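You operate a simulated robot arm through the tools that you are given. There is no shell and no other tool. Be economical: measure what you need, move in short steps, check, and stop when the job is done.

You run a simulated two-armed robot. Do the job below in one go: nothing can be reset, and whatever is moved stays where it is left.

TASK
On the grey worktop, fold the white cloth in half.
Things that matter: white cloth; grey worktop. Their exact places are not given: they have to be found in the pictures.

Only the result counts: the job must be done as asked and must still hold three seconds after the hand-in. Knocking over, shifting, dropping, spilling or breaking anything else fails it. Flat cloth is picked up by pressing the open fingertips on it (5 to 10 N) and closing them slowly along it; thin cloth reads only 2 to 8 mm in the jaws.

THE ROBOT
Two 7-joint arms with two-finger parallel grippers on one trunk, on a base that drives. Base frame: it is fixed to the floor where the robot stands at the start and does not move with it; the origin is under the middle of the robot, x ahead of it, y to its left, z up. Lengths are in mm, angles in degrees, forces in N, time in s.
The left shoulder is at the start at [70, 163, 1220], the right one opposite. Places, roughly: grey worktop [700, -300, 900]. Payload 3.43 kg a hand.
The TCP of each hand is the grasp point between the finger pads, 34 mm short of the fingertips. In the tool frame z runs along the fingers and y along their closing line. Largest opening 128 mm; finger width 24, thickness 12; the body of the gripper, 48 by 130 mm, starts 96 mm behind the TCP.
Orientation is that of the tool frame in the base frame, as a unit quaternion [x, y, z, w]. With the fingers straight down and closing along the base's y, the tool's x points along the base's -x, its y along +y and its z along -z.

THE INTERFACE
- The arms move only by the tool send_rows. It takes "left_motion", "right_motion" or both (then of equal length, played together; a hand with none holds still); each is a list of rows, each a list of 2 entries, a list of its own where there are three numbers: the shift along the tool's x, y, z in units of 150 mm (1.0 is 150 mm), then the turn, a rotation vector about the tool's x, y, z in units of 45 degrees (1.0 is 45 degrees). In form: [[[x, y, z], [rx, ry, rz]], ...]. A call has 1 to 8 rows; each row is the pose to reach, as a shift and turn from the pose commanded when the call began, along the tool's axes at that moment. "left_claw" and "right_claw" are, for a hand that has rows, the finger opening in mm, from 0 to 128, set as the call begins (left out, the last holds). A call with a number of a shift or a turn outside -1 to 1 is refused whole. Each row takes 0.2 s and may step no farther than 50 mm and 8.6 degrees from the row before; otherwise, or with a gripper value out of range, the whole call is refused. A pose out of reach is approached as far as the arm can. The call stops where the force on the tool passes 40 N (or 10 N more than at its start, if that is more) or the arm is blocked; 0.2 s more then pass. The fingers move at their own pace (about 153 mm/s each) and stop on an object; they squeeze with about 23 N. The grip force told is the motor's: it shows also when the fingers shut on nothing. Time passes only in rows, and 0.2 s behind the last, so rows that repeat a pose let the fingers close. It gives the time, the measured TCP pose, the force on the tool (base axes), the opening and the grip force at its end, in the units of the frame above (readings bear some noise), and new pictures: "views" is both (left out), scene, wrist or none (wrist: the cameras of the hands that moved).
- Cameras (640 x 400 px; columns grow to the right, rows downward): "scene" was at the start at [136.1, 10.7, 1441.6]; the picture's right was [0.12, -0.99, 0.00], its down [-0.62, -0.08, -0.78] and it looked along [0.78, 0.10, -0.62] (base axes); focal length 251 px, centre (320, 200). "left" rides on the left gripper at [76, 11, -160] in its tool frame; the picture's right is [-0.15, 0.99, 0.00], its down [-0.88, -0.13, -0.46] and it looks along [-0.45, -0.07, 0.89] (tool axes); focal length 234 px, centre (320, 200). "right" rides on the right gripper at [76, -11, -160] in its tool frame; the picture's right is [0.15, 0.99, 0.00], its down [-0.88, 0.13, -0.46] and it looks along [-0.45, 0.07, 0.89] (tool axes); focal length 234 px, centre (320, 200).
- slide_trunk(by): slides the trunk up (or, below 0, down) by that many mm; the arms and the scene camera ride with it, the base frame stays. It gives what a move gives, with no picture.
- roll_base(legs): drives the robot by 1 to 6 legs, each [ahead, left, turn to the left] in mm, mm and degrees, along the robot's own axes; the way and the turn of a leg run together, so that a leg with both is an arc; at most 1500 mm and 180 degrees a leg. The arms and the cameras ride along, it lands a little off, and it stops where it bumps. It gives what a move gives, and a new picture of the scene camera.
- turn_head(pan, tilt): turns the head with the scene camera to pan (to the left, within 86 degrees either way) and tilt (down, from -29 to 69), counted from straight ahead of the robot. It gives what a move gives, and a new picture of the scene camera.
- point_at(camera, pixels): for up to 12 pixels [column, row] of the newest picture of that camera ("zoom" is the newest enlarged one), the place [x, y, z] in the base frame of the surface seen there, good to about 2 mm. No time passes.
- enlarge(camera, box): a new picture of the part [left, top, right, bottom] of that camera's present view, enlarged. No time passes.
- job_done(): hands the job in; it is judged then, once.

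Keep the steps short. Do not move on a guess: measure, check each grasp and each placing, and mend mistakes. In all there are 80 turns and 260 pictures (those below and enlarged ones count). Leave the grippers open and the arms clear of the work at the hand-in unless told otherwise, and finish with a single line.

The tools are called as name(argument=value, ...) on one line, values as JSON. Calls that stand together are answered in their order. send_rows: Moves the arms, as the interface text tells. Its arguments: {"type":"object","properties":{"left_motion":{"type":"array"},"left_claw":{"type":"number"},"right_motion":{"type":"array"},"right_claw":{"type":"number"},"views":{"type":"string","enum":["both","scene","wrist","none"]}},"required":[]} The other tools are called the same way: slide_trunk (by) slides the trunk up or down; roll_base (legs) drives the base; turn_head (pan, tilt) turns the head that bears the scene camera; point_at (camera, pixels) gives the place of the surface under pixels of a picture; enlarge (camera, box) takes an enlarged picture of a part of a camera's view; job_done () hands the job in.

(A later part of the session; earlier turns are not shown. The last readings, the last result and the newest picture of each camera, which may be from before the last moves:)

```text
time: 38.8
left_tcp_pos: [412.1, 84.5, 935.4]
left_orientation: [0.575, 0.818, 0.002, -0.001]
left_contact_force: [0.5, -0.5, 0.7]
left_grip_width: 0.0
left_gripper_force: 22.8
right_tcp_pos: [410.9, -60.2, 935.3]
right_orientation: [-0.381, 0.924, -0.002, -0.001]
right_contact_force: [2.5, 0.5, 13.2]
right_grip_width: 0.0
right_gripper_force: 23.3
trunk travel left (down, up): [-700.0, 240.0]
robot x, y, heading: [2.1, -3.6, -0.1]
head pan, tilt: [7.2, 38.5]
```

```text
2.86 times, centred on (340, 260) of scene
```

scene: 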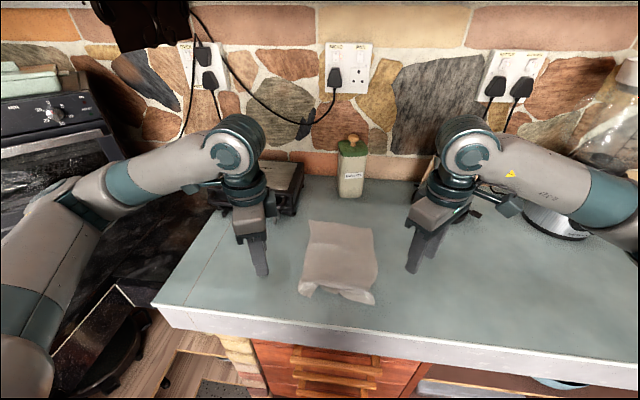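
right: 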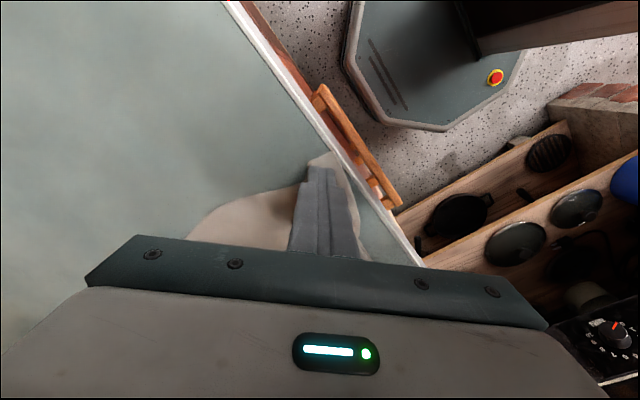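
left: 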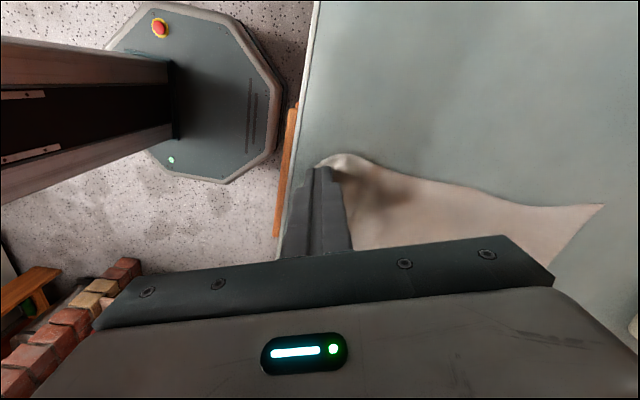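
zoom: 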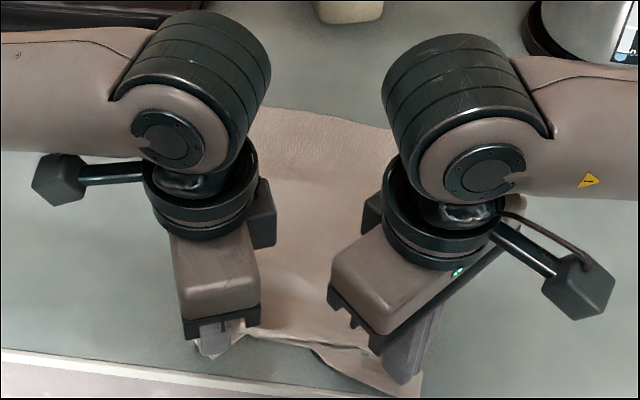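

I'll lift both and move outward to see the result.

send_rows(left_motion=[[[0, 0, -0.1], [0, 0, 0]], [[0, 0, -0.35], [0, 0, 0]], [[0.1, 0.05, -0.6], [0, 0, 0]], [[0.3, 0.2, -0.7], [0, 0, 0]], [[0.5, 0.4, -0.7], [0, 0, 0]], [[0.7, 0.6, -0.7], [0, 0, 0]]], right_motion=[[[0, 0, -0.1], [0, 0, 0]], [[0, 0, -0.35], [0, 0, 0]], [[0.0, -0.12, -0.6], [0, 0, 0]], [[0.0, -0.36, -0.7], [0, 0, 0]], [[0.0, -0.64, -0.7], [0, 0, 0]], [[0.0, -0.9, -0.7], [0, 0, 0]]], views="scene")

enlarge(camera="scene", box=[260, 190, 420, 330])

point_at(camera="zoom", pixels=[[250, 110], [300, 200]])

```text
time: 40.2
left_tcp_pos: [463.3, 213.0, 1039.7]
left_orientation: [0.575, 0.818, 0.001, -0.002]
left_contact_force: [0.5, 0.1, 0.2]
left_grip_width: 0.1
left_gripper_force: 23.3
right_tcp_pos: [505.6, -154.6, 1039.6]
right_orientation: [-0.382, 0.924, -0.002, -0.002]
right_contact_force: [-0.3, 0.8, 0.1]
right_grip_width: 0.1
right_gripper_force: 22.9
trunk travel left (down, up): [-700.0, 240.0]
robot x, y, heading: [-0.8, 2.9, -0.2]
head pan, tilt: [7.2, 38.5]
```

scene: 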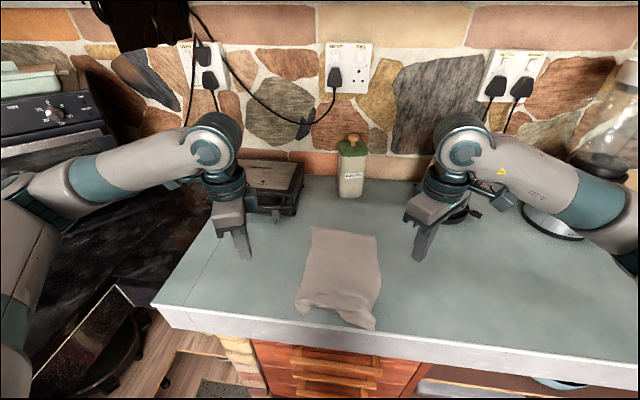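

```text
2.86 times, centred on (340, 260) of scene
```

zoom: 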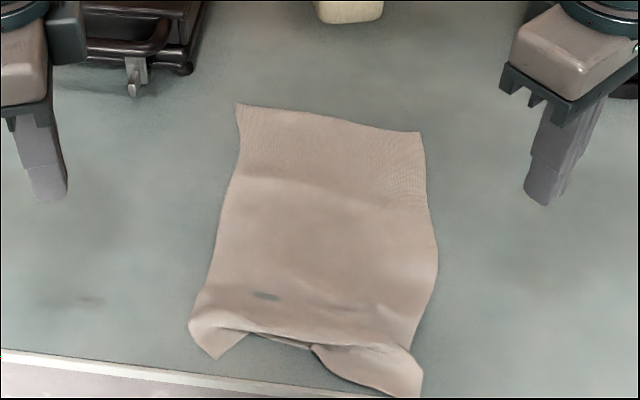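

```text
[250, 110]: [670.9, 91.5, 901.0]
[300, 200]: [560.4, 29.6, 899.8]
```

The ridge is partly drawn out, and the cloth slid along as well. To open it fully I'll hold one flap down with one hand while the other hand pulls the cloth body away. First, measure the flaps.

point_at(camera="zoom", pixels=[[238, 106], [418, 134], [195, 325], [217, 356], [225, 340], [250, 332], [310, 343], [350, 360], [395, 370], [418, 393], [435, 250], [405, 395]])

enlarge(camera="scene", box=[285, 270, 395, 335])

```text
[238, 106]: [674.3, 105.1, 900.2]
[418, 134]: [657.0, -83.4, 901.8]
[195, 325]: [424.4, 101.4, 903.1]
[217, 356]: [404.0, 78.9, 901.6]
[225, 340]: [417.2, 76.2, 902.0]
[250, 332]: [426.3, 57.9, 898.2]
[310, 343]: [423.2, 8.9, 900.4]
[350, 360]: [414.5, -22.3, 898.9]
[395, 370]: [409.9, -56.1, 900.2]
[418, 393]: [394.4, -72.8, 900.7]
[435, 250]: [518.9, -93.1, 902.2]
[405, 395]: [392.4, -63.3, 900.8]
```

```text
5.82 times, centred on (340, 302) of scene
```

zoom: 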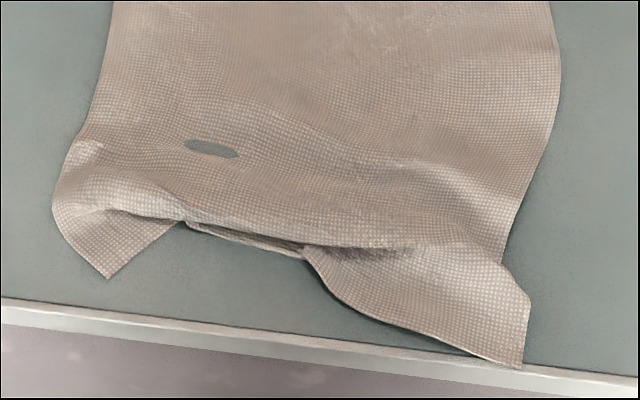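

The cloth is already nearly flat: sides 270/264 of 290/280 mm, with only the near edge gathered in y. It's close to the worktop's front edge, so I'll pull it +x by pressing on the far middle with the right hand alone. That also draws the wrinkles straight. First I move above (600,8).

send_rows(right_motion=[[[-0.2, 0.04, 0], [0, 0, 0]], [[-0.4, 0.08, 0], [0, 0, 0]], [[-0.6, 0.12, 0], [0, 0, 0]], [[-0.8, 0.15, 0], [0, 0, 0]], [[-0.985, 0.19, 0], [0, 0, 0]]], views="none")

send_rows(right_motion=[[[-0.12, 0.06, 0.1], [0, 0, 0]], [[-0.226, 0.132, 0.3], [0, 0, 0]], [[-0.226, 0.132, 0.5], [0, 0, 0]], [[-0.226, 0.132, 0.65], [0, 0, 0]], [[-0.226, 0.132, 0.69], [0, 0, 0]]], views="wrist")

```text
time: 41.4
left_tcp_pos: [464.1, 213.4, 1039.5]
left_orientation: [0.575, 0.818, 0.001, -0.002]
left_contact_force: [0.0, 0.4, 0.8]
left_grip_width: 0.0
left_gripper_force: 23.3
right_tcp_pos: [589.8, -30.5, 1039.6]
right_orientation: [-0.382, 0.924, -0.001, -0.001]
right_contact_force: [0.3, 0.3, 0.3]
right_grip_width: 0.2
right_gripper_force: 23.0
trunk travel left (down, up): [-700.0, 240.0]
robot x, y, heading: [3.4, -0.2, -0.1]
head pan, tilt: [7.2, 38.5]
```

```text
time: 42.6
left_tcp_pos: [462.9, 211.6, 1041.2]
left_orientation: [0.574, 0.819, 0.002, -0.002]
left_contact_force: [-0.2, -0.1, -0.4]
left_grip_width: 0.3
left_gripper_force: 22.9
right_tcp_pos: [600.1, 7.9, 935.4]
right_orientation: [-0.382, 0.924, -0.002, -0.002]
right_contact_force: [-0.5, 0.6, 0.3]
right_grip_width: 0.0
right_gripper_force: 23.2
trunk travel left (down, up): [-700.0, 240.0]
robot x, y, heading: [0.1, -0.5, 0.1]
head pan, tilt: [7.2, 38.5]
```

right: 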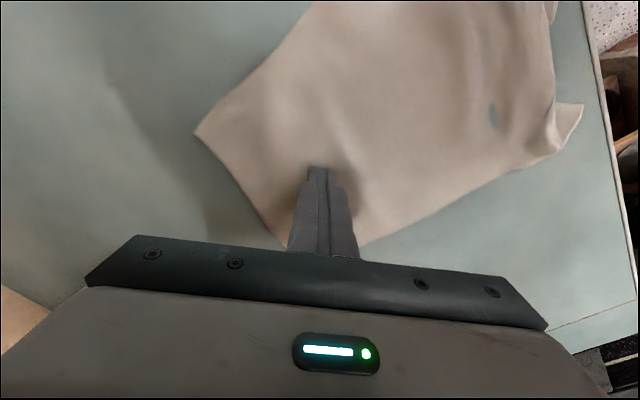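

Just at the surface. I'll press 1.5 mm more and drag +x 60 mm.

send_rows(right_motion=[[[0, 0, 0.01], [0, 0, 0]], [[-0.05, -0.05, 0.011], [0, 0, 0]], [[-0.1, -0.1, 0.011], [0, 0, 0]], [[-0.15, -0.15, 0.011], [0, 0, 0]], [[-0.2, -0.2, 0.011], [0, 0, 0]], [[-0.25, -0.25, 0.011], [0, 0, 0]], [[-0.283, -0.283, 0.011], [0, 0, 0]]], views="none")

send_rows(right_motion=[[[0, 0, -0.1], [0, 0, 0]], [[0, 0, -0.35], [0, 0, 0]], [[0.12, -0.12, -0.6], [0, 0, 0]], [[0.3, -0.3, -0.7], [0, 0, 0]], [[0.5, -0.5, -0.7], [0, 0, 0]], [[0.7, -0.7, -0.7], [0, 0, 0]]], views="scene")

enlarge(camera="scene", box=[260, 190, 420, 330])

```text
time: 44.2
left_tcp_pos: [462.1, 212.7, 1040.7]
left_orientation: [0.575, 0.818, 0.002, -0.001]
left_contact_force: [-1.2, -0.3, -0.2]
left_grip_width: 0.1
left_gripper_force: 22.6
right_tcp_pos: [660.3, 6.4, 935.3]
right_orientation: [-0.381, 0.924, -0.001, -0.002]
right_contact_force: [-1.4, -1.6, 5.9]
right_grip_width: 0.1
right_gripper_force: 23.0
trunk travel left (down, up): [-700.0, 240.0]
robot x, y, heading: [1.0, -1.1, 0.1]
head pan, tilt: [7.2, 38.5]
```

```text
time: 45.6
left_tcp_pos: [462.0, 211.1, 1041.0]
left_orientation: [0.574, 0.819, 0.002, -0.002]
left_contact_force: [-0.8, -0.9, 0.9]
left_grip_width: 0.0
left_gripper_force: 23.1
right_tcp_pos: [660.7, -142.2, 1040.4]
right_orientation: [-0.382, 0.924, -0.001, -0.002]
right_contact_force: [0.1, 0.3, 0.4]
right_grip_width: 0.1
right_gripper_force: 22.9
trunk travel left (down, up): [-700.0, 240.0]
robot x, y, heading: [1.1, 0.2, 0.2]
head pan, tilt: [7.2, 38.5]
```

scene: 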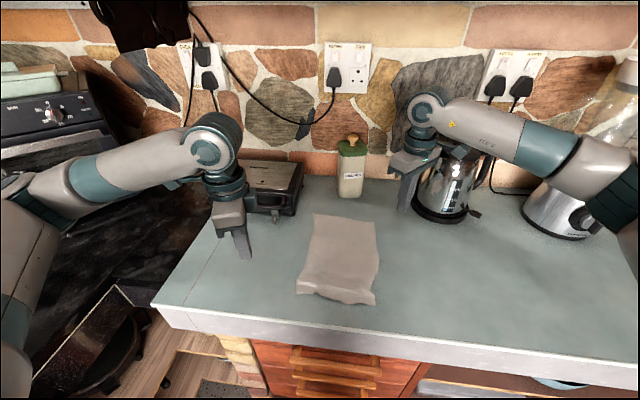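

```text
2.86 times, centred on (340, 260) of scene
```

zoom: 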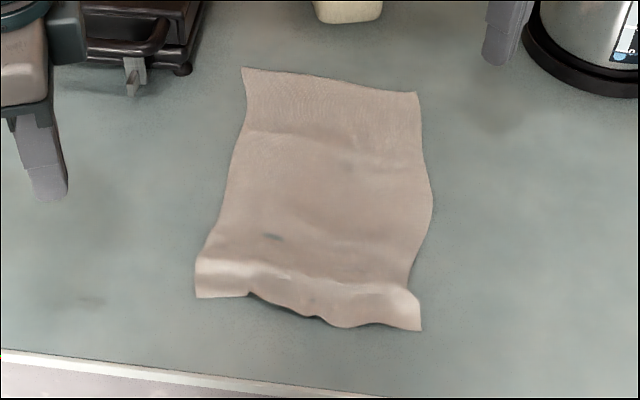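

Very good: the cloth is nearly flat again and the near corners are well out. I'll measure the corners and edges.

point_at(camera="zoom", pixels=[[244, 70], [415, 94], [198, 295], [418, 328], [222, 293], [245, 291], [280, 303], [315, 314], [345, 325], [380, 320], [200, 260], [410, 290]])

```text
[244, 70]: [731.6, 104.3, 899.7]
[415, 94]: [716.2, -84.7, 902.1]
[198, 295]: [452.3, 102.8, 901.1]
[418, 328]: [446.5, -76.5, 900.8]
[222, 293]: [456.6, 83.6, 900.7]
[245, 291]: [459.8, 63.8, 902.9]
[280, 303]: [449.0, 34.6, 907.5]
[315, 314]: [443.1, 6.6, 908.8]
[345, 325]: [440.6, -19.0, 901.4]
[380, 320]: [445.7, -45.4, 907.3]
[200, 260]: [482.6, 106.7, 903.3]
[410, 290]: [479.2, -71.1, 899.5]
```

The corners are near (452,103) and (446,-77), far (732,104) and (716,-85). A better pinch: with the fingers closing along y at the corners (yaw 0), the gather runs across the edge, so no strip can turn back. I'll turn both hands to yaw 0 and bring them over the near corners.

send_rows(left_motion=[[[-0.048, -0.017, 0], [0, 0, -0.125]], [[-0.096, -0.035, 0], [0, 0, -0.25]], [[-0.143, -0.052, 0], [0, 0, -0.375]], [[-0.19, -0.07, 0], [0, 0, -0.5]], [[-0.24, -0.087, 0], [0, 0, -0.625]], [[-0.287, -0.104, 0], [0, 0, -0.75]], [[-0.334, -0.12, 0], [0, 0, -0.875]], [[-0.382, -0.138, 0], [0, 0, -1.0]]], right_motion=[[[0.04, 0.078, 0], [0, 0, 0.125]], [[0.08, 0.157, 0], [0, 0, 0.25]], [[0.12, 0.235, 0], [0, 0, 0.375]], [[0.16, 0.313, 0], [0, 0, 0.5]], [[0.2, 0.39, 0], [0, 0, 0.625]], [[0.244, 0.47, 0], [0, 0, 0.75]], [[0.285, 0.55, 0], [0, 0, 0.875]], [[0.325, 0.627, 0], [0, 0, 1.0]]], left_claw=20, right_claw=20, views="none")

send_rows(left_motion=[[[-0.04, -0.08, 0.05], [0, 0, -0.14]], [[-0.08, -0.16, 0.12], [0, 0, -0.28]], [[-0.12, -0.24, 0.22], [0, 0, -0.42]], [[-0.187, -0.369, 0.35], [0, 0, -0.556]], [[-0.187, -0.369, 0.54], [0, 0, -0.556]]], right_motion=[[[0.15, 0.07, 0.05], [0, 0, 0]], [[0.32, 0.14, 0.12], [0, 0, 0]], [[0.5, 0.23, 0.22], [0, 0, 0]], [[0.7, 0.32, 0.35], [0, 0, 0]], [[0.7, 0.32, 0.54], [0, 0, 0]]], views="wrist")

```text
time: 47.4
left_tcp_pos: [462.9, 152.0, 1039.4]
left_orientation: [0.217, 0.976, 0.002, -0.001]
left_contact_force: [0.4, 0.1, 0.1]
left_grip_width: 20.1
left_gripper_force: 0.0
right_tcp_pos: [558.8, -109.0, 1039.8]
right_orientation: [0.001, 1.0, -0.002, -0.002]
right_contact_force: [0.0, -0.4, 0.1]
right_grip_width: 19.9
right_gripper_force: 0.1
trunk travel left (down, up): [-700.0, 240.0]
robot x, y, heading: [-1.2, -0.3, 0.0]
head pan, tilt: [7.2, 38.5]
```

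```text
time: 48.6
left_tcp_pos: [467.2, 92.2, 958.8]
left_orientation: [0.001, 1.0, 0.002, -0.001]
left_contact_force: [-0.4, 0.1, 0.1]
left_grip_width: 20.1
left_gripper_force: 0.1
right_tcp_pos: [455.2, -59.8, 958.6]
right_orientation: [0.001, 1.0, -0.002, -0.001]
right_contact_force: [0.4, 0.6, 0.2]
right_grip_width: 19.7
right_gripper_force: 0.1
trunk travel left (down, up): [-700.0, 240.0]
robot x, y, heading: [-3.2, 0.7, -0.1]
head pan, tilt: [7.2, 38.5]
```

right: 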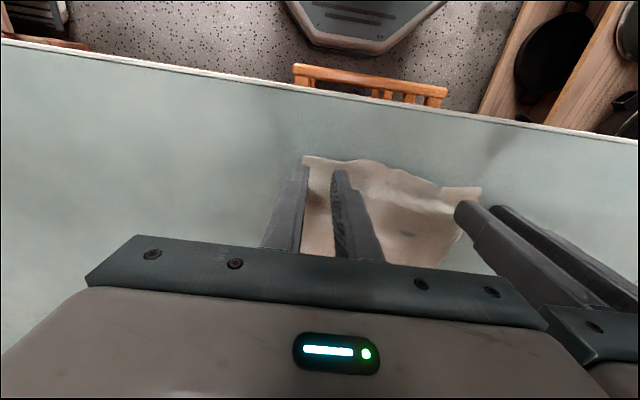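
left: 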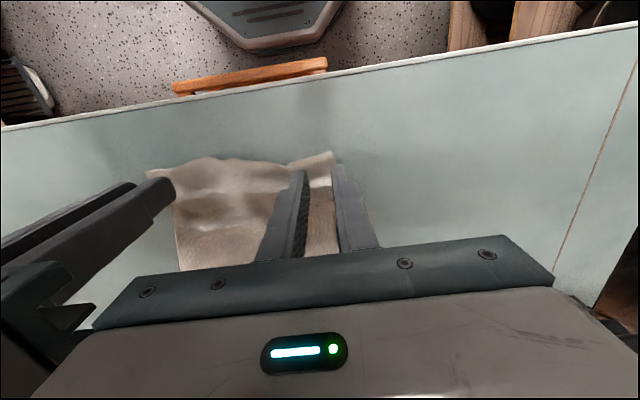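

Left needs 6 mm inward and 4 mm back; right needs 2 mm inward. I'll adjust, descend and press to contact.

send_rows(left_motion=[[[0.027, -0.04, 0.05], [0, 0, 0]], [[0.027, -0.04, 0.12], [0, 0, 0]], [[0.027, -0.04, 0.145], [0, 0, 0]], [[0.027, -0.04, 0.158], [0, 0, 0]]], right_motion=[[[0, 0.013, 0.05], [0, 0, 0]], [[0, 0.013, 0.12], [0, 0, 0]], [[0, 0.013, 0.145], [0, 0, 0]], [[0, 0.013, 0.158], [0, 0, 0]]], views="wrist")

```text
time: 49.6
left_tcp_pos: [462.0, 83.7, 935.2]
left_orientation: [0.001, 1.0, 0.001, 0.0]
left_contact_force: [0.5, -0.3, 1.8]
left_grip_width: 19.7
left_gripper_force: 0.1
right_tcp_pos: [454.0, -60.4, 936.0]
right_orientation: [0.001, 1.0, -0.001, -0.001]
right_contact_force: [0.0, -0.6, 0.1]
right_grip_width: 20.1
right_gripper_force: 0.1
trunk travel left (down, up): [-700.0, 240.0]
robot x, y, heading: [-3.3, -1.3, -0.1]
head pan, tilt: [7.2, 38.5]
```

right: 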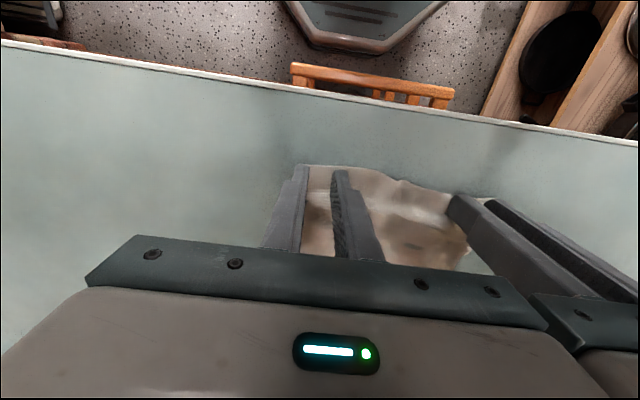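
left: 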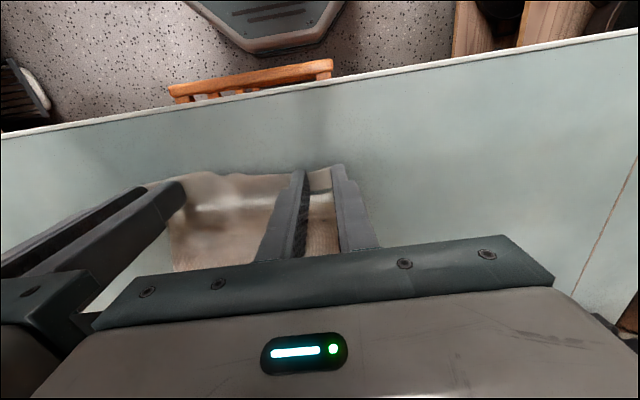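

Well placed: both fingers of each hand are on the cloth corner. I'll press about 1–2 mm more, then close in steps.

send_rows(left_motion=[[[0, 0, 0.006], [0, 0, 0]], [[0, 0, 0.007], [0, 0, 0]]], right_motion=[[[0, 0, 0.006], [0, 0, 0]], [[0, 0, 0.011], [0, 0, 0]]], views="none")

send_rows(left_motion=[[[0, 0, 0], [0, 0, 0]]], right_motion=[[[0, 0, 0], [0, 0, 0]]], left_claw=13, right_claw=13, views="none")

send_rows(left_motion=[[[0, 0, 0], [0, 0, 0]]], right_motion=[[[0, 0, 0], [0, 0, 0]]], left_claw=6, right_claw=6, views="none")

send_rows(left_motion=[[[0, 0, 0], [0, 0, 0]], [[0, 0, 0], [0, 0, 0]]], right_motion=[[[0, 0, 0], [0, 0, 0]], [[0, 0, 0], [0, 0, 0]]], left_claw=0, right_claw=0, views="wrist")

```text
time: 50.2
left_tcp_pos: [461.1, 85.5, 934.9]
left_orientation: [0.0, 1.0, 0.003, 0.001]
left_contact_force: [1.7, 1.3, 6.9]
left_grip_width: 19.7
left_gripper_force: 0.1
right_tcp_pos: [454.4, -58.6, 937.1]
right_orientation: [0.001, 1.0, -0.002, 0.0]
right_contact_force: [0.2, -0.1, 9.2]
right_grip_width: 19.8
right_gripper_force: 0.1
trunk travel left (down, up): [-700.0, 240.0]
robot x, y, heading: [1.8, -0.9, -0.0]
head pan, tilt: [7.2, 38.5]
```

```text
time: 50.6
left_tcp_pos: [459.7, 84.9, 935.2]
left_orientation: [0.002, 1.0, 0.001, 0.001]
left_contact_force: [1.1, 0.1, 8.8]
left_grip_width: 12.5
left_gripper_force: 0.0
right_tcp_pos: [454.3, -60.4, 934.5]
right_orientation: [0.001, 1.0, -0.002, 0.0]
right_contact_force: [1.6, -0.5, 12.7]
right_grip_width: 12.0
right_gripper_force: 0.1
trunk travel left (down, up): [-700.0, 240.0]
robot x, y, heading: [-5.8, 0.5, 0.2]
head pan, tilt: [7.2, 38.5]
```

```text
time: 51.0
left_tcp_pos: [460.0, 84.9, 934.6]
left_orientation: [0.001, 1.0, 0.002, 0.001]
left_contact_force: [0.9, -0.3, 9.8]
left_grip_width: 5.4
left_gripper_force: 0.0
right_tcp_pos: [453.2, -59.6, 934.5]
right_orientation: [0.001, 1.0, -0.002, 0.0]
right_contact_force: [2.6, -0.2, 14.9]
right_grip_width: 5.0
right_gripper_force: 0.1
trunk travel left (down, up): [-700.0, 240.0]
robot x, y, heading: [2.3, -1.9, -0.2]
head pan, tilt: [7.2, 38.5]
```

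```text
time: 51.6
left_tcp_pos: [459.9, 83.9, 936.1]
left_orientation: [0.001, 1.0, 0.002, 0.0]
left_contact_force: [0.9, -1.4, 9.8]
left_grip_width: 0.0
left_gripper_force: 22.8
right_tcp_pos: [453.9, -58.8, 934.8]
right_orientation: [0.001, 1.0, -0.001, 0.0]
right_contact_force: [1.3, 1.6, 18.1]
right_grip_width: 0.1
right_gripper_force: 22.6
trunk travel left (down, up): [-700.0, 240.0]
robot x, y, heading: [2.4, 1.3, -0.1]
head pan, tilt: [7.2, 38.5]
```

right: 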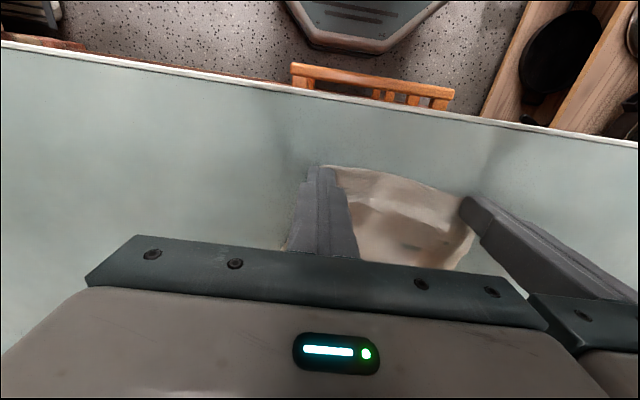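
left: 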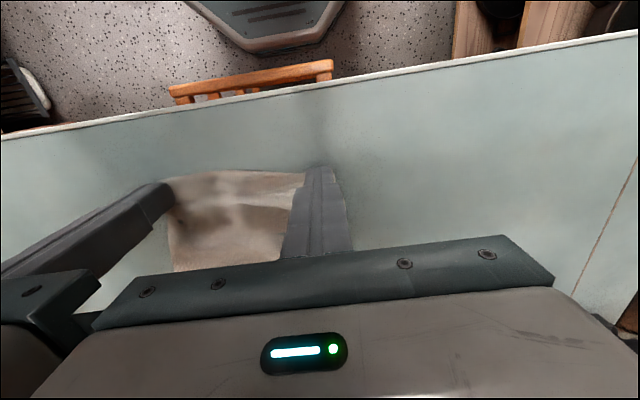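

Both closed on nothing (0 mm), because the outer fingers pushed past the cloth's side. Closing diagonally, yaw about ±55°, right at each corner will bite properly and still keep the hands apart. I'll raise, open and turn both hands outward while I look again.

send_rows(left_motion=[[[0, 0, -0.1], [0, 0, 0]], [[0, 0.05, -0.3], [0, 0, 0.17]], [[0, 0.2, -0.5], [0, 0, 0.34]], [[0, 0.35, -0.6], [0, 0, 0.5]], [[0, 0.45, -0.6], [0, 0, 0.67]], [[0, 0.5, -0.6], [0, 0, 0.84]], [[0, 0.5, -0.6], [0, 0, 1.0]]], right_motion=[[[0, 0, -0.1], [0, 0, 0]], [[0, -0.05, -0.3], [0, 0, -0.17]], [[0, -0.2, -0.5], [0, 0, -0.34]], [[0, -0.35, -0.6], [0, 0, -0.5]], [[0, -0.45, -0.6], [0, 0, -0.67]], [[0, -0.5, -0.6], [0, 0, -0.84]], [[0, -0.5, -0.6], [0, 0, -1.0]]], left_claw=28, right_claw=28, views="scene")

enlarge(camera="scene", box=[260, 190, 420, 330])

```text
time: 53.2
left_tcp_pos: [461.7, 158.4, 1022.9]
left_orientation: [0.384, 0.923, 0.002, -0.001]
left_contact_force: [-1.0, -0.3, 0.8]
left_grip_width: 28.0
left_gripper_force: 0.1
right_tcp_pos: [454.8, -134.1, 1023.8]
right_orientation: [-0.382, 0.924, -0.002, -0.002]
right_contact_force: [0.0, -0.7, 0.2]
right_grip_width: 28.1
right_gripper_force: 0.1
trunk travel left (down, up): [-700.0, 240.0]
robot x, y, heading: [-2.2, -1.1, -0.2]
head pan, tilt: [7.2, 38.5]
```

scene: 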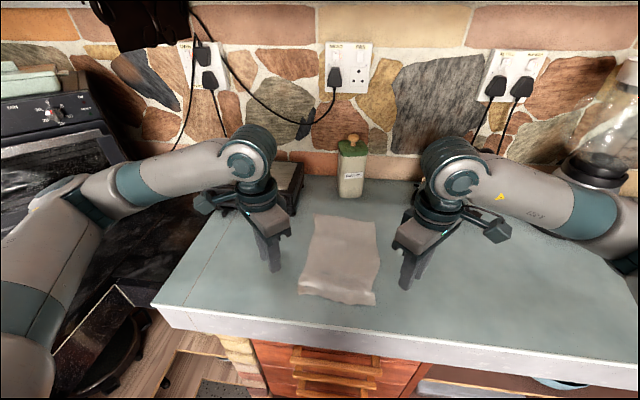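

```text
2.86 times, centred on (340, 260) of scene
```

zoom: 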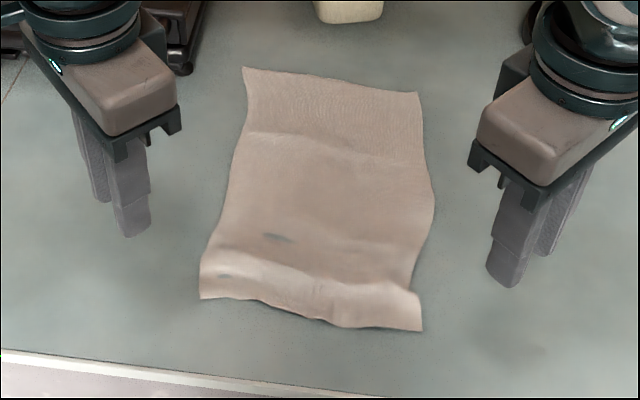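

point_at(camera="zoom", pixels=[[202, 296], [420, 328], [203, 268], [415, 295], [235, 299], [390, 326], [300, 314], [244, 70], [415, 95]])

```text
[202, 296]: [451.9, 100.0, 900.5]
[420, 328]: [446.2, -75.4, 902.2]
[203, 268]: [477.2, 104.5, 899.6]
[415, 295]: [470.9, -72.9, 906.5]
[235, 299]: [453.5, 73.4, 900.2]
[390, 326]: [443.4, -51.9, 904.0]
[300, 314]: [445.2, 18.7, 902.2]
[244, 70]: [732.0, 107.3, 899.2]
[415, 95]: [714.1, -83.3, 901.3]
```

The cloth is unchanged and clean: near corners (452,100) and (446,-75). Now I go to yaw ±60° over (478,77) and (472,-50), opening 28.

send_rows(left_motion=[[[-0.11, -0.075, 0.05], [0, 0, 0.08]], [[-0.23, -0.15, 0.12], [0, 0, 0.17]], [[-0.34, -0.23, 0.22], [0, 0, 0.25]], [[-0.457, -0.307, 0.32], [0, 0, 0.333]], [[-0.457, -0.307, 0.44], [0, 0, 0.333]]], right_motion=[[[-0.12, 0.08, 0.05], [0, 0, -0.08]], [[-0.24, 0.16, 0.12], [0, 0, -0.17]], [[-0.36, 0.24, 0.22], [0, 0, -0.25]], [[-0.476, 0.316, 0.32], [0, 0, -0.333]], [[-0.476, 0.316, 0.44], [0, 0, -0.333]]], views="wrist")

```text
time: 54.4
left_tcp_pos: [477.2, 78.5, 959.0]
left_orientation: [0.5, 0.866, 0.001, -0.001]
left_contact_force: [-0.4, 0.0, -0.6]
left_grip_width: 28.1
left_gripper_force: 0.1
right_tcp_pos: [471.9, -50.6, 957.2]
right_orientation: [-0.499, 0.866, 0.0, -0.001]
right_contact_force: [-0.6, 0.0, -0.6]
right_grip_width: 28.1
right_gripper_force: 0.1
trunk travel left (down, up): [-700.0, 240.0]
robot x, y, heading: [2.5, -1.2, 0.0]
head pan, tilt: [7.2, 38.5]
```

right: 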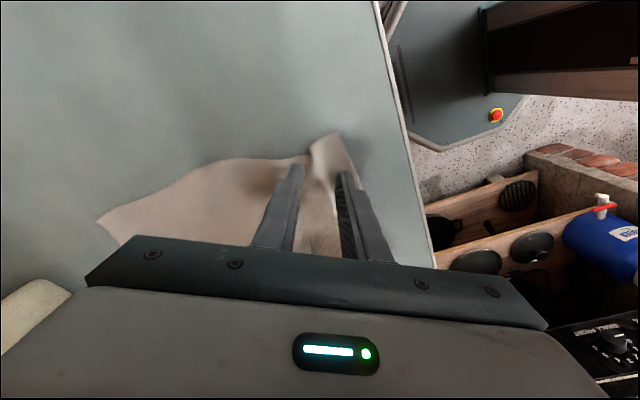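
left: 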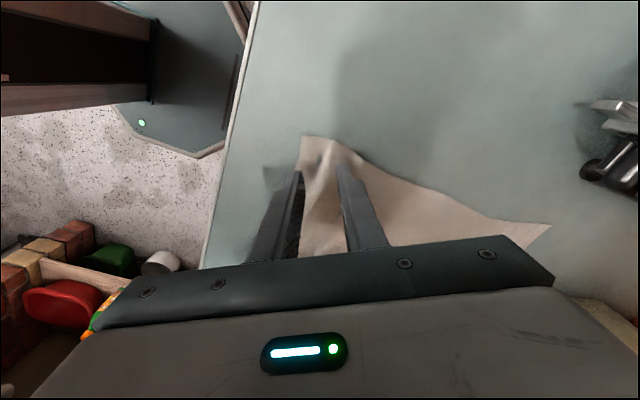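

The corners are straddled. I'll shift both about 4 mm further onto the cloth and go down to contact.

send_rows(left_motion=[[[0, 0.027, 0.07], [0, 0, 0]], [[0, 0.027, 0.13], [0, 0, 0]], [[0, 0.027, 0.15], [0, 0, 0]], [[0, 0.027, 0.164], [0, 0, 0]]], right_motion=[[[0, -0.022, 0.07], [0, 0, 0]], [[0, -0.022, 0.13], [0, 0, 0]], [[0, -0.022, 0.15], [0, 0, 0]], [[0, -0.022, 0.161], [0, 0, 0]]], views="wrist")

```text
time: 55.4
left_tcp_pos: [479.6, 80.7, 935.2]
left_orientation: [0.5, 0.866, 0.002, 0.0]
left_contact_force: [1.6, 0.2, 10.7]
left_grip_width: 27.8
left_gripper_force: 0.3
right_tcp_pos: [474.2, -52.6, 935.3]
right_orientation: [-0.499, 0.867, -0.002, -0.001]
right_contact_force: [1.9, -0.4, 11.8]
right_grip_width: 27.7
right_gripper_force: 0.0
trunk travel left (down, up): [-700.0, 240.0]
robot x, y, heading: [2.5, -1.0, 0.1]
head pan, tilt: [7.2, 38.5]
```

right: 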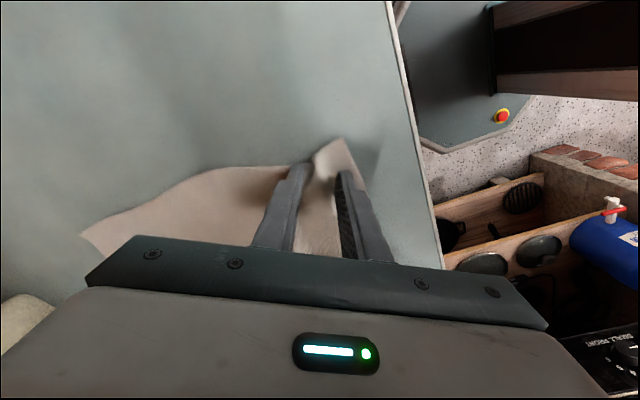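
left: 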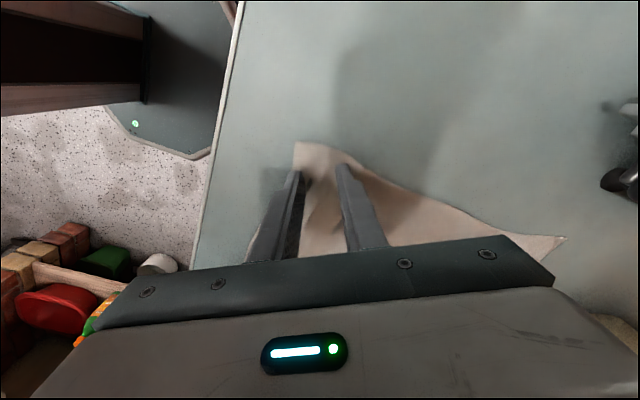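

Contact at 11–12 N. Closing in steps.

send_rows(left_motion=[[[0, 0, -0.002], [0, 0, 0]]], right_motion=[[[0, 0, -0.003], [0, 0, 0]]], left_claw=20, right_claw=20, views="none")

send_rows(left_motion=[[[0, 0, 0], [0, 0, 0]]], right_motion=[[[0, 0, 0], [0, 0, 0]]], left_claw=11, right_claw=11, views="none")

send_rows(left_motion=[[[0, 0, 0], [0, 0, 0]], [[0, 0, 0], [0, 0, 0]]], right_motion=[[[0, 0, 0], [0, 0, 0]], [[0, 0, 0], [0, 0, 0]]], left_claw=0, right_claw=0, views="wrist")

```text
time: 55.8
left_tcp_pos: [479.5, 79.5, 935.3]
left_orientation: [0.5, 0.866, 0.003, 0.001]
left_contact_force: [1.4, 1.1, 11.9]
left_grip_width: 19.0
left_gripper_force: 0.0
right_tcp_pos: [472.9, -51.6, 934.8]
right_orientation: [-0.499, 0.866, -0.002, -0.001]
right_contact_force: [0.1, 0.0, 9.8]
right_grip_width: 18.9
right_gripper_force: 0.0
trunk travel left (down, up): [-700.0, 240.0]
robot x, y, heading: [0.0, 0.1, -0.3]
head pan, tilt: [7.2, 38.5]
```

```text
time: 56.2
left_tcp_pos: [478.0, 80.6, 934.8]
left_orientation: [0.5, 0.866, 0.001, -0.001]
left_contact_force: [1.1, 0.2, 14.9]
left_grip_width: 10.2
left_gripper_force: 0.1
right_tcp_pos: [472.7, -53.2, 935.4]
right_orientation: [-0.499, 0.866, -0.001, -0.001]
right_contact_force: [-0.3, 0.1, 9.6]
right_grip_width: 10.2
right_gripper_force: 0.0
trunk travel left (down, up): [-700.0, 240.0]
robot x, y, heading: [-2.0, 3.7, 0.1]
head pan, tilt: [7.2, 38.5]
```

```text
time: 56.8
left_tcp_pos: [478.9, 79.6, 935.3]
left_orientation: [0.501, 0.865, 0.002, 0.001]
left_contact_force: [0.0, -5.1, 16.3]
left_grip_width: 1.8
left_gripper_force: 23.4
right_tcp_pos: [472.6, -51.9, 935.9]
right_orientation: [-0.5, 0.866, -0.002, -0.002]
right_contact_force: [1.1, 3.6, 9.2]
right_grip_width: 2.1
right_gripper_force: 22.5
trunk travel left (down, up): [-700.0, 240.0]
robot x, y, heading: [-4.0, 2.5, 0.2]
head pan, tilt: [7.2, 38.5]
```

right: 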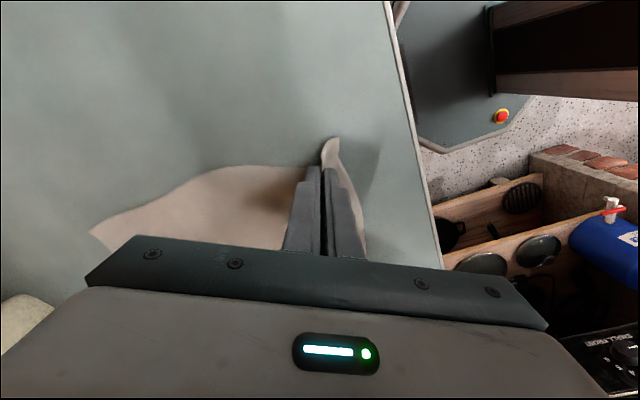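
left: 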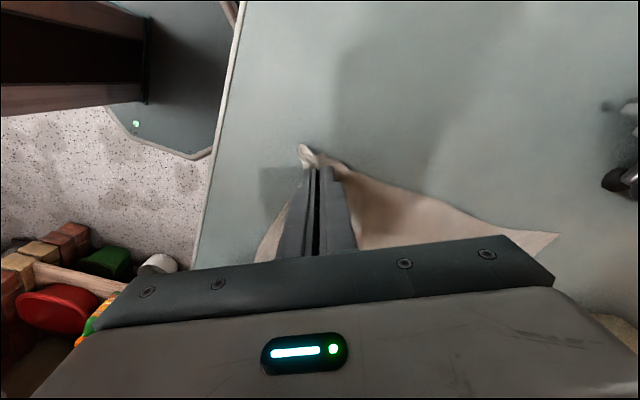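

Both grips read about 2 mm on the corners. First half of the arc: lift 122 mm and move 113 mm forward, with the right wrist turning back 15° early so it doesn't lag.

send_rows(left_motion=[[[0, 0, -0.167], [0, 0, 0]], [[-0.017, 0.029, -0.333], [0, 0, 0]], [[-0.05, 0.087, -0.5], [0, 0, 0]], [[-0.1, 0.173, -0.633], [0, 0, 0]], [[-0.167, 0.288, -0.733], [0, 0, 0]], [[-0.24, 0.416, -0.787], [0, 0, 0]], [[-0.317, 0.548, -0.813], [0, 0, 0]], [[-0.377, 0.652, -0.813], [0, 0, 0]]], right_motion=[[[0, 0, -0.167], [0, 0, 0]], [[-0.016, -0.027, -0.333], [0, 0, 0]], [[-0.048, -0.082, -0.5], [0, 0, 0.05]], [[-0.095, -0.165, -0.633], [0, 0, 0.1]], [[-0.158, -0.274, -0.733], [0, 0, 0.16]], [[-0.228, -0.395, -0.787], [0, 0, 0.22]], [[-0.3, -0.52, -0.813], [0, 0, 0.28]], [[-0.358, -0.619, -0.813], [0, 0, 0.333]]], views="both")

enlarge(camera="scene", box=[270, 160, 430, 280])

```text
time: 58.6
left_tcp_pos: [594.6, 81.2, 1054.9]
left_orientation: [0.5, 0.866, 0.002, -0.001]
left_contact_force: [0.1, -4.9, 0.3]
left_grip_width: 1.9
left_gripper_force: 23.3
right_tcp_pos: [584.1, -50.5, 1055.5]
right_orientation: [-0.382, 0.924, -0.002, -0.003]
right_contact_force: [0.3, 4.5, 0.4]
right_grip_width: 2.1
right_gripper_force: 23.2
trunk travel left (down, up): [-700.0, 240.0]
robot x, y, heading: [3.3, 1.9, -0.2]
head pan, tilt: [7.2, 38.5]
```

scene: 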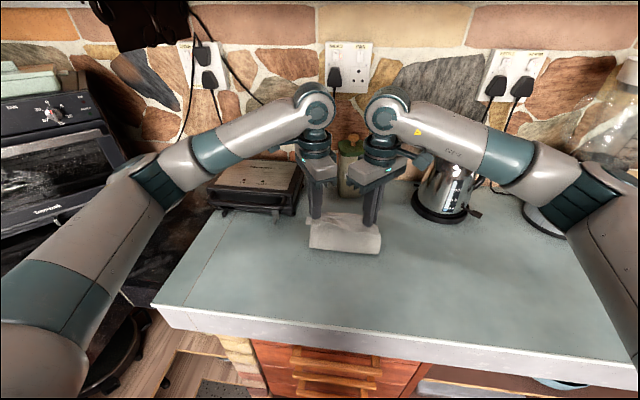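
right: 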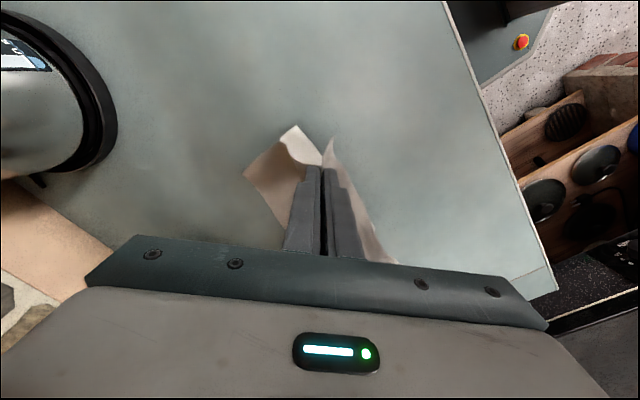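
left: 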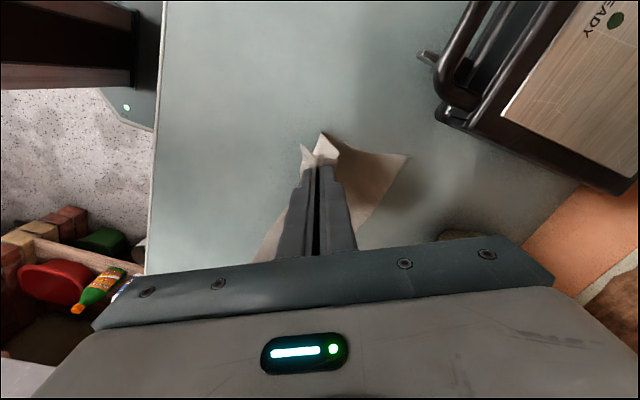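

```text
3.33 times, centred on (350, 220) of scene
```

zoom: 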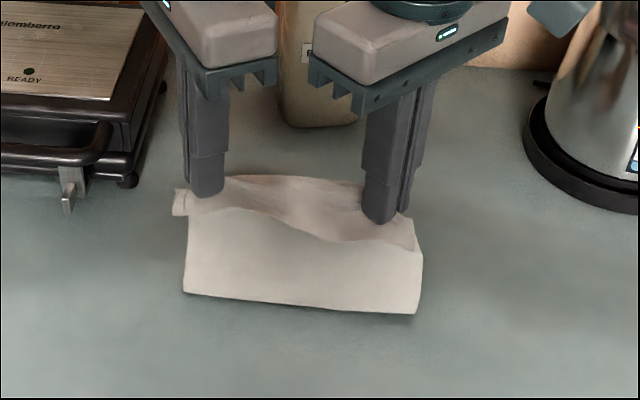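

Even carrying with only 5 N of tension. I'll check where the lower layer's far corners and the fold line are.

point_at(camera="left", pixels=[[403, 158], [385, 185], [372, 210]])

point_at(camera="right", pixels=[[247, 174], [262, 200], [275, 222]])

point_at(camera="zoom", pixels=[[187, 288], [300, 298], [412, 310], [188, 250], [415, 265], [180, 205], [412, 240]])

```text
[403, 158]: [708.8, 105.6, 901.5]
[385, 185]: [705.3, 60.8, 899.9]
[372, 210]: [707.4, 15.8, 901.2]
```

```text
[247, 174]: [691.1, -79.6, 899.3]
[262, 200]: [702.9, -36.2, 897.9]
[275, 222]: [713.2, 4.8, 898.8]
```

```text
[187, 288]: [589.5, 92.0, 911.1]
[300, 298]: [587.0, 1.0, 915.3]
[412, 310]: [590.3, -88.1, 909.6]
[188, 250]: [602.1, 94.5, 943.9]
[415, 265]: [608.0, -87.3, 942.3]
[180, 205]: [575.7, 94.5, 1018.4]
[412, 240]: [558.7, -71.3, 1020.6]
```

The lower corners have moved a little, to (711,106) and (690,-80), and the fold line is at x≈588. Now I lower early and forward so that the fold bulges toward me, setting the grips 27 mm short of the far edge: left (684,84), right (664,-56).

send_rows(left_motion=[[[-0.027, 0.046, 0.167], [0, 0, 0]], [[-0.067, 0.115, 0.333], [0, 0, 0]], [[-0.133, 0.231, 0.48], [0, 0, 0]], [[-0.2, 0.346, 0.6], [0, 0, 0]], [[-0.25, 0.455, 0.7], [0, 0, 0]], [[-0.283, 0.53, 0.767], [0, 0, 0]]], right_motion=[[[-0.033, -0.033, 0.167], [0, 0, 0.07]], [[-0.084, -0.084, 0.333], [0, 0, 0.14]], [[-0.161, -0.175, 0.48], [0, 0, 0.21]], [[-0.238, -0.266, 0.6], [0, 0, 0.27]], [[-0.306, -0.349, 0.7], [0, 0, 0.34]], [[-0.354, -0.4, 0.77], [0, 0, 0.4]]], views="both")

enlarge(camera="scene", box=[270, 160, 430, 280])

```text
time: 60.0
left_tcp_pos: [683.4, 82.0, 941.9]
left_orientation: [0.502, 0.865, 0.0, -0.001]
left_contact_force: [-3.2, -20.2, 1.4]
left_grip_width: 2.0
left_gripper_force: 22.5
right_tcp_pos: [661.5, -56.8, 939.5]
right_orientation: [-0.232, 0.973, 0.0, -0.001]
right_contact_force: [2.7, 20.6, 1.6]
right_grip_width: 2.5
right_gripper_force: 23.3
trunk travel left (down, up): [-700.0, 240.0]
robot x, y, heading: [-0.8, 1.1, 0.0]
head pan, tilt: [7.2, 38.5]
```

scene: 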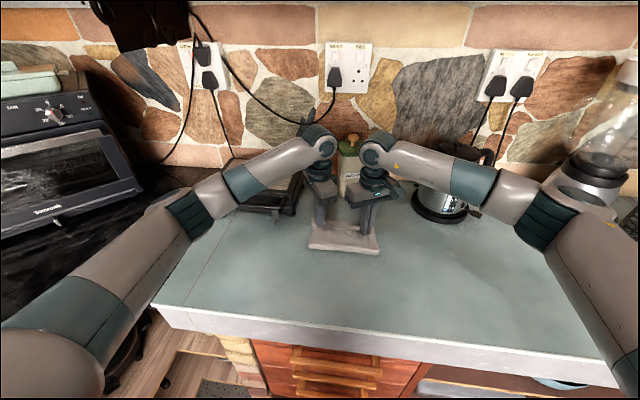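
right: 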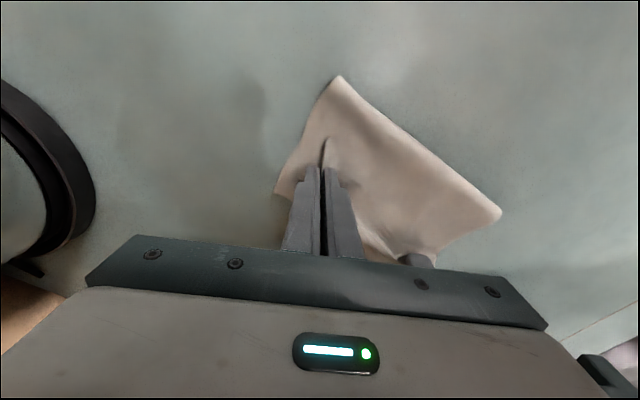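
left: 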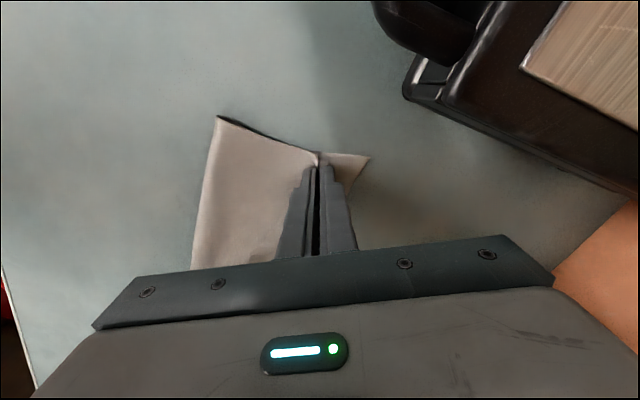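

```text
3.33 times, centred on (350, 220) of scene
```

zoom: 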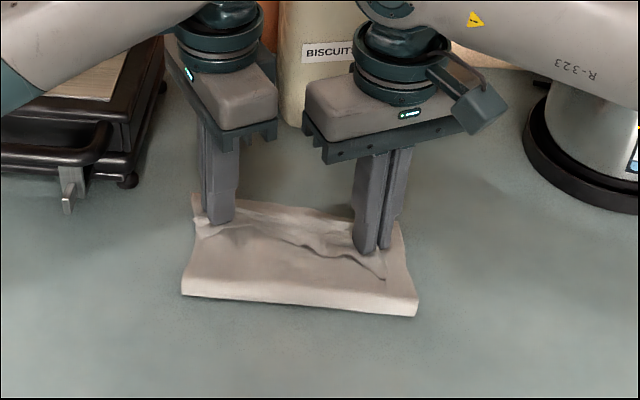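

Laid down. There's 20 N of tension, so I'll bring the hands together by about 8 mm, release, lift and look.

send_rows(left_motion=[[[-0.023, -0.013, 0], [0, 0, 0]], [[-0.023, -0.013, 0.015], [0, 0, 0]]], right_motion=[[[-0.012, 0.024, 0], [0, 0, 0]], [[-0.012, 0.024, 0.005], [0, 0, 0]]], views="none")

send_rows(left_motion=[[[0, 0, 0], [0, 0, 0]], [[0, 0, -0.05], [0, 0, 0]], [[0, 0, -0.25], [0, 0, 0]], [[0, 0, -0.5], [0, 0, 0]], [[0.2, -0.1, -0.7], [0, 0, 0]], [[0.45, -0.2, -0.7], [0, 0, 0]], [[0.7, -0.3, -0.7], [0, 0, 0]]], right_motion=[[[0, 0, 0], [0, 0, 0]], [[0, 0, -0.05], [0, 0, 0]], [[0, 0, -0.25], [0, 0, 0]], [[0, 0, -0.5], [0, 0, 0]], [[0.15, -0.15, -0.7], [0, 0, 0]], [[0.3, -0.35, -0.7], [0, 0, 0]], [[0.45, -0.55, -0.7], [0, 0, 0]]], left_claw=30, right_claw=30, views="scene")

enlarge(camera="scene", box=[280, 180, 400, 270])

```text
time: 60.6
left_tcp_pos: [682.8, 80.1, 940.1]
left_orientation: [0.5, 0.866, 0.002, -0.001]
left_contact_force: [-1.2, -11.8, 4.7]
left_grip_width: 1.9
left_gripper_force: 23.1
right_tcp_pos: [661.8, -54.0, 940.1]
right_orientation: [-0.231, 0.973, -0.001, -0.001]
right_contact_force: [2.1, 11.6, 1.4]
right_grip_width: 1.9
right_gripper_force: 22.4
trunk travel left (down, up): [-700.0, 240.0]
robot x, y, heading: [1.1, -1.2, -0.0]
head pan, tilt: [7.2, 38.5]
```

```text
time: 62.2
left_tcp_pos: [590.9, 146.6, 1044.4]
left_orientation: [0.501, 0.865, 0.003, -0.001]
left_contact_force: [0.1, 0.6, -0.1]
left_grip_width: 30.0
left_gripper_force: 0.0
right_tcp_pos: [636.9, -157.0, 1044.7]
right_orientation: [-0.233, 0.973, -0.003, -0.002]
right_contact_force: [-0.5, 0.1, -0.1]
right_grip_width: 30.0
right_gripper_force: 0.1
trunk travel left (down, up): [-700.0, 240.0]
robot x, y, heading: [-1.5, 1.2, -0.0]
head pan, tilt: [7.2, 38.5]
```

scene: 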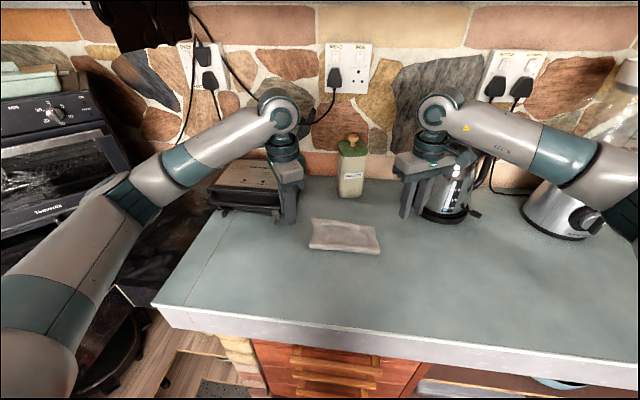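

```text
4.44 times, centred on (340, 225) of scene
```

zoom: 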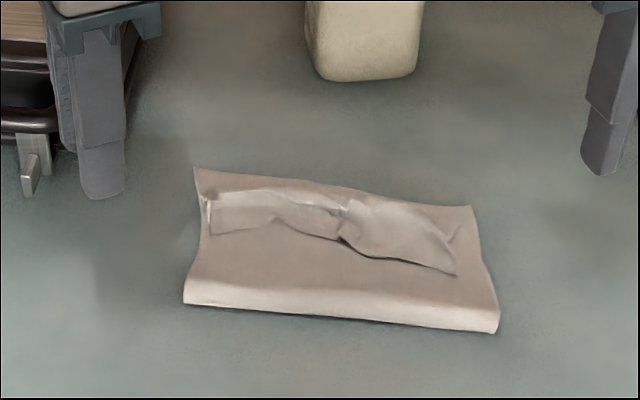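

The fold is good again, but the top edge is still turned back by about 30 mm. Now I'll use an anchor: the left hand presses the upper layer down while the right fingertip sweeps the strip outward; then the hands swap. First I measure.

point_at(camera="zoom", pixels=[[195, 170], [472, 208], [212, 232], [270, 222], [335, 238], [345, 245], [400, 262], [452, 272], [188, 298], [495, 328], [300, 195], [400, 205]])

```text
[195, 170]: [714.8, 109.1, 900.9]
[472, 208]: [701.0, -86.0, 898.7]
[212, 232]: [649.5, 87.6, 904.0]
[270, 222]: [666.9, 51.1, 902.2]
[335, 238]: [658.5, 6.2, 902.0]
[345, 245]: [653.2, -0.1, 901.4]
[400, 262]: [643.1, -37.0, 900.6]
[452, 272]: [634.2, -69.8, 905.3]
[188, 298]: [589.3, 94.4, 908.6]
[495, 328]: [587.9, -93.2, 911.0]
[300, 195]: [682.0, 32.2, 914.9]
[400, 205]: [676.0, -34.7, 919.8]
```

Strip free edge: from (650,88) to (634,-70), fold at x=589. The left hand goes to the anchor spot (612,78) and the right hand to (618,-55) in front of the strip, both closed.

send_rows(left_motion=[[[-0.15, -0.03, 0.1], [0, 0, 0]], [[-0.3, -0.07, 0.2], [0, 0, 0]], [[-0.468, -0.109, 0.35], [0, 0, 0]], [[-0.468, -0.109, 0.55], [0, 0, 0]], [[-0.468, -0.109, 0.69], [0, 0, 0]]], right_motion=[[[-0.05, 0.16, 0.05], [0, 0, -0.07]], [[-0.1, 0.33, 0.1], [0, 0, -0.15]], [[-0.15, 0.5, 0.2], [0, 0, -0.22]], [[-0.196, 0.663, 0.4], [0, 0, -0.29]], [[-0.196, 0.663, 0.6], [0, 0, -0.29]]], left_claw=0, right_claw=0, views="wrist")

```text
time: 63.4
left_tcp_pos: [611.9, 77.4, 939.0]
left_orientation: [0.502, 0.865, 0.002, -0.001]
left_contact_force: [0.4, -0.4, 0.1]
left_grip_width: 0.0
left_gripper_force: 22.8
right_tcp_pos: [620.3, -55.7, 954.8]
right_orientation: [-0.342, 0.94, -0.001, -0.002]
right_contact_force: [0.0, 0.0, -0.2]
right_grip_width: 0.0
right_gripper_force: 23.1
trunk travel left (down, up): [-700.0, 240.0]
robot x, y, heading: [4.8, 1.5, 0.0]
head pan, tilt: [7.2, 38.5]
```

right: 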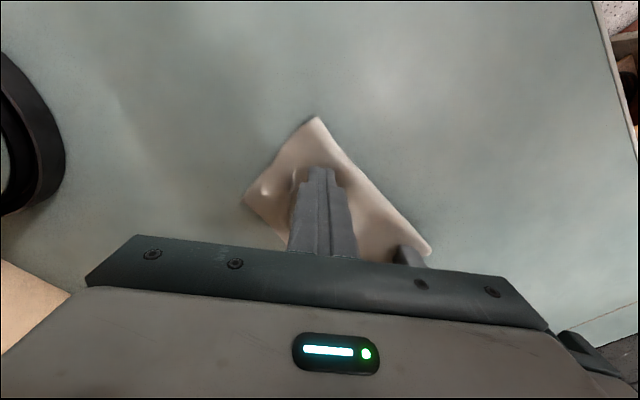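
left: 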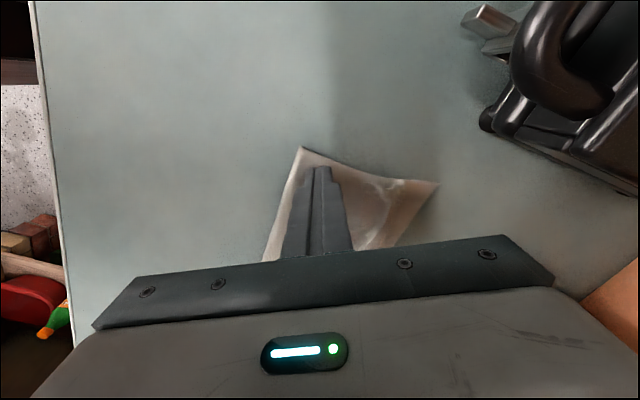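

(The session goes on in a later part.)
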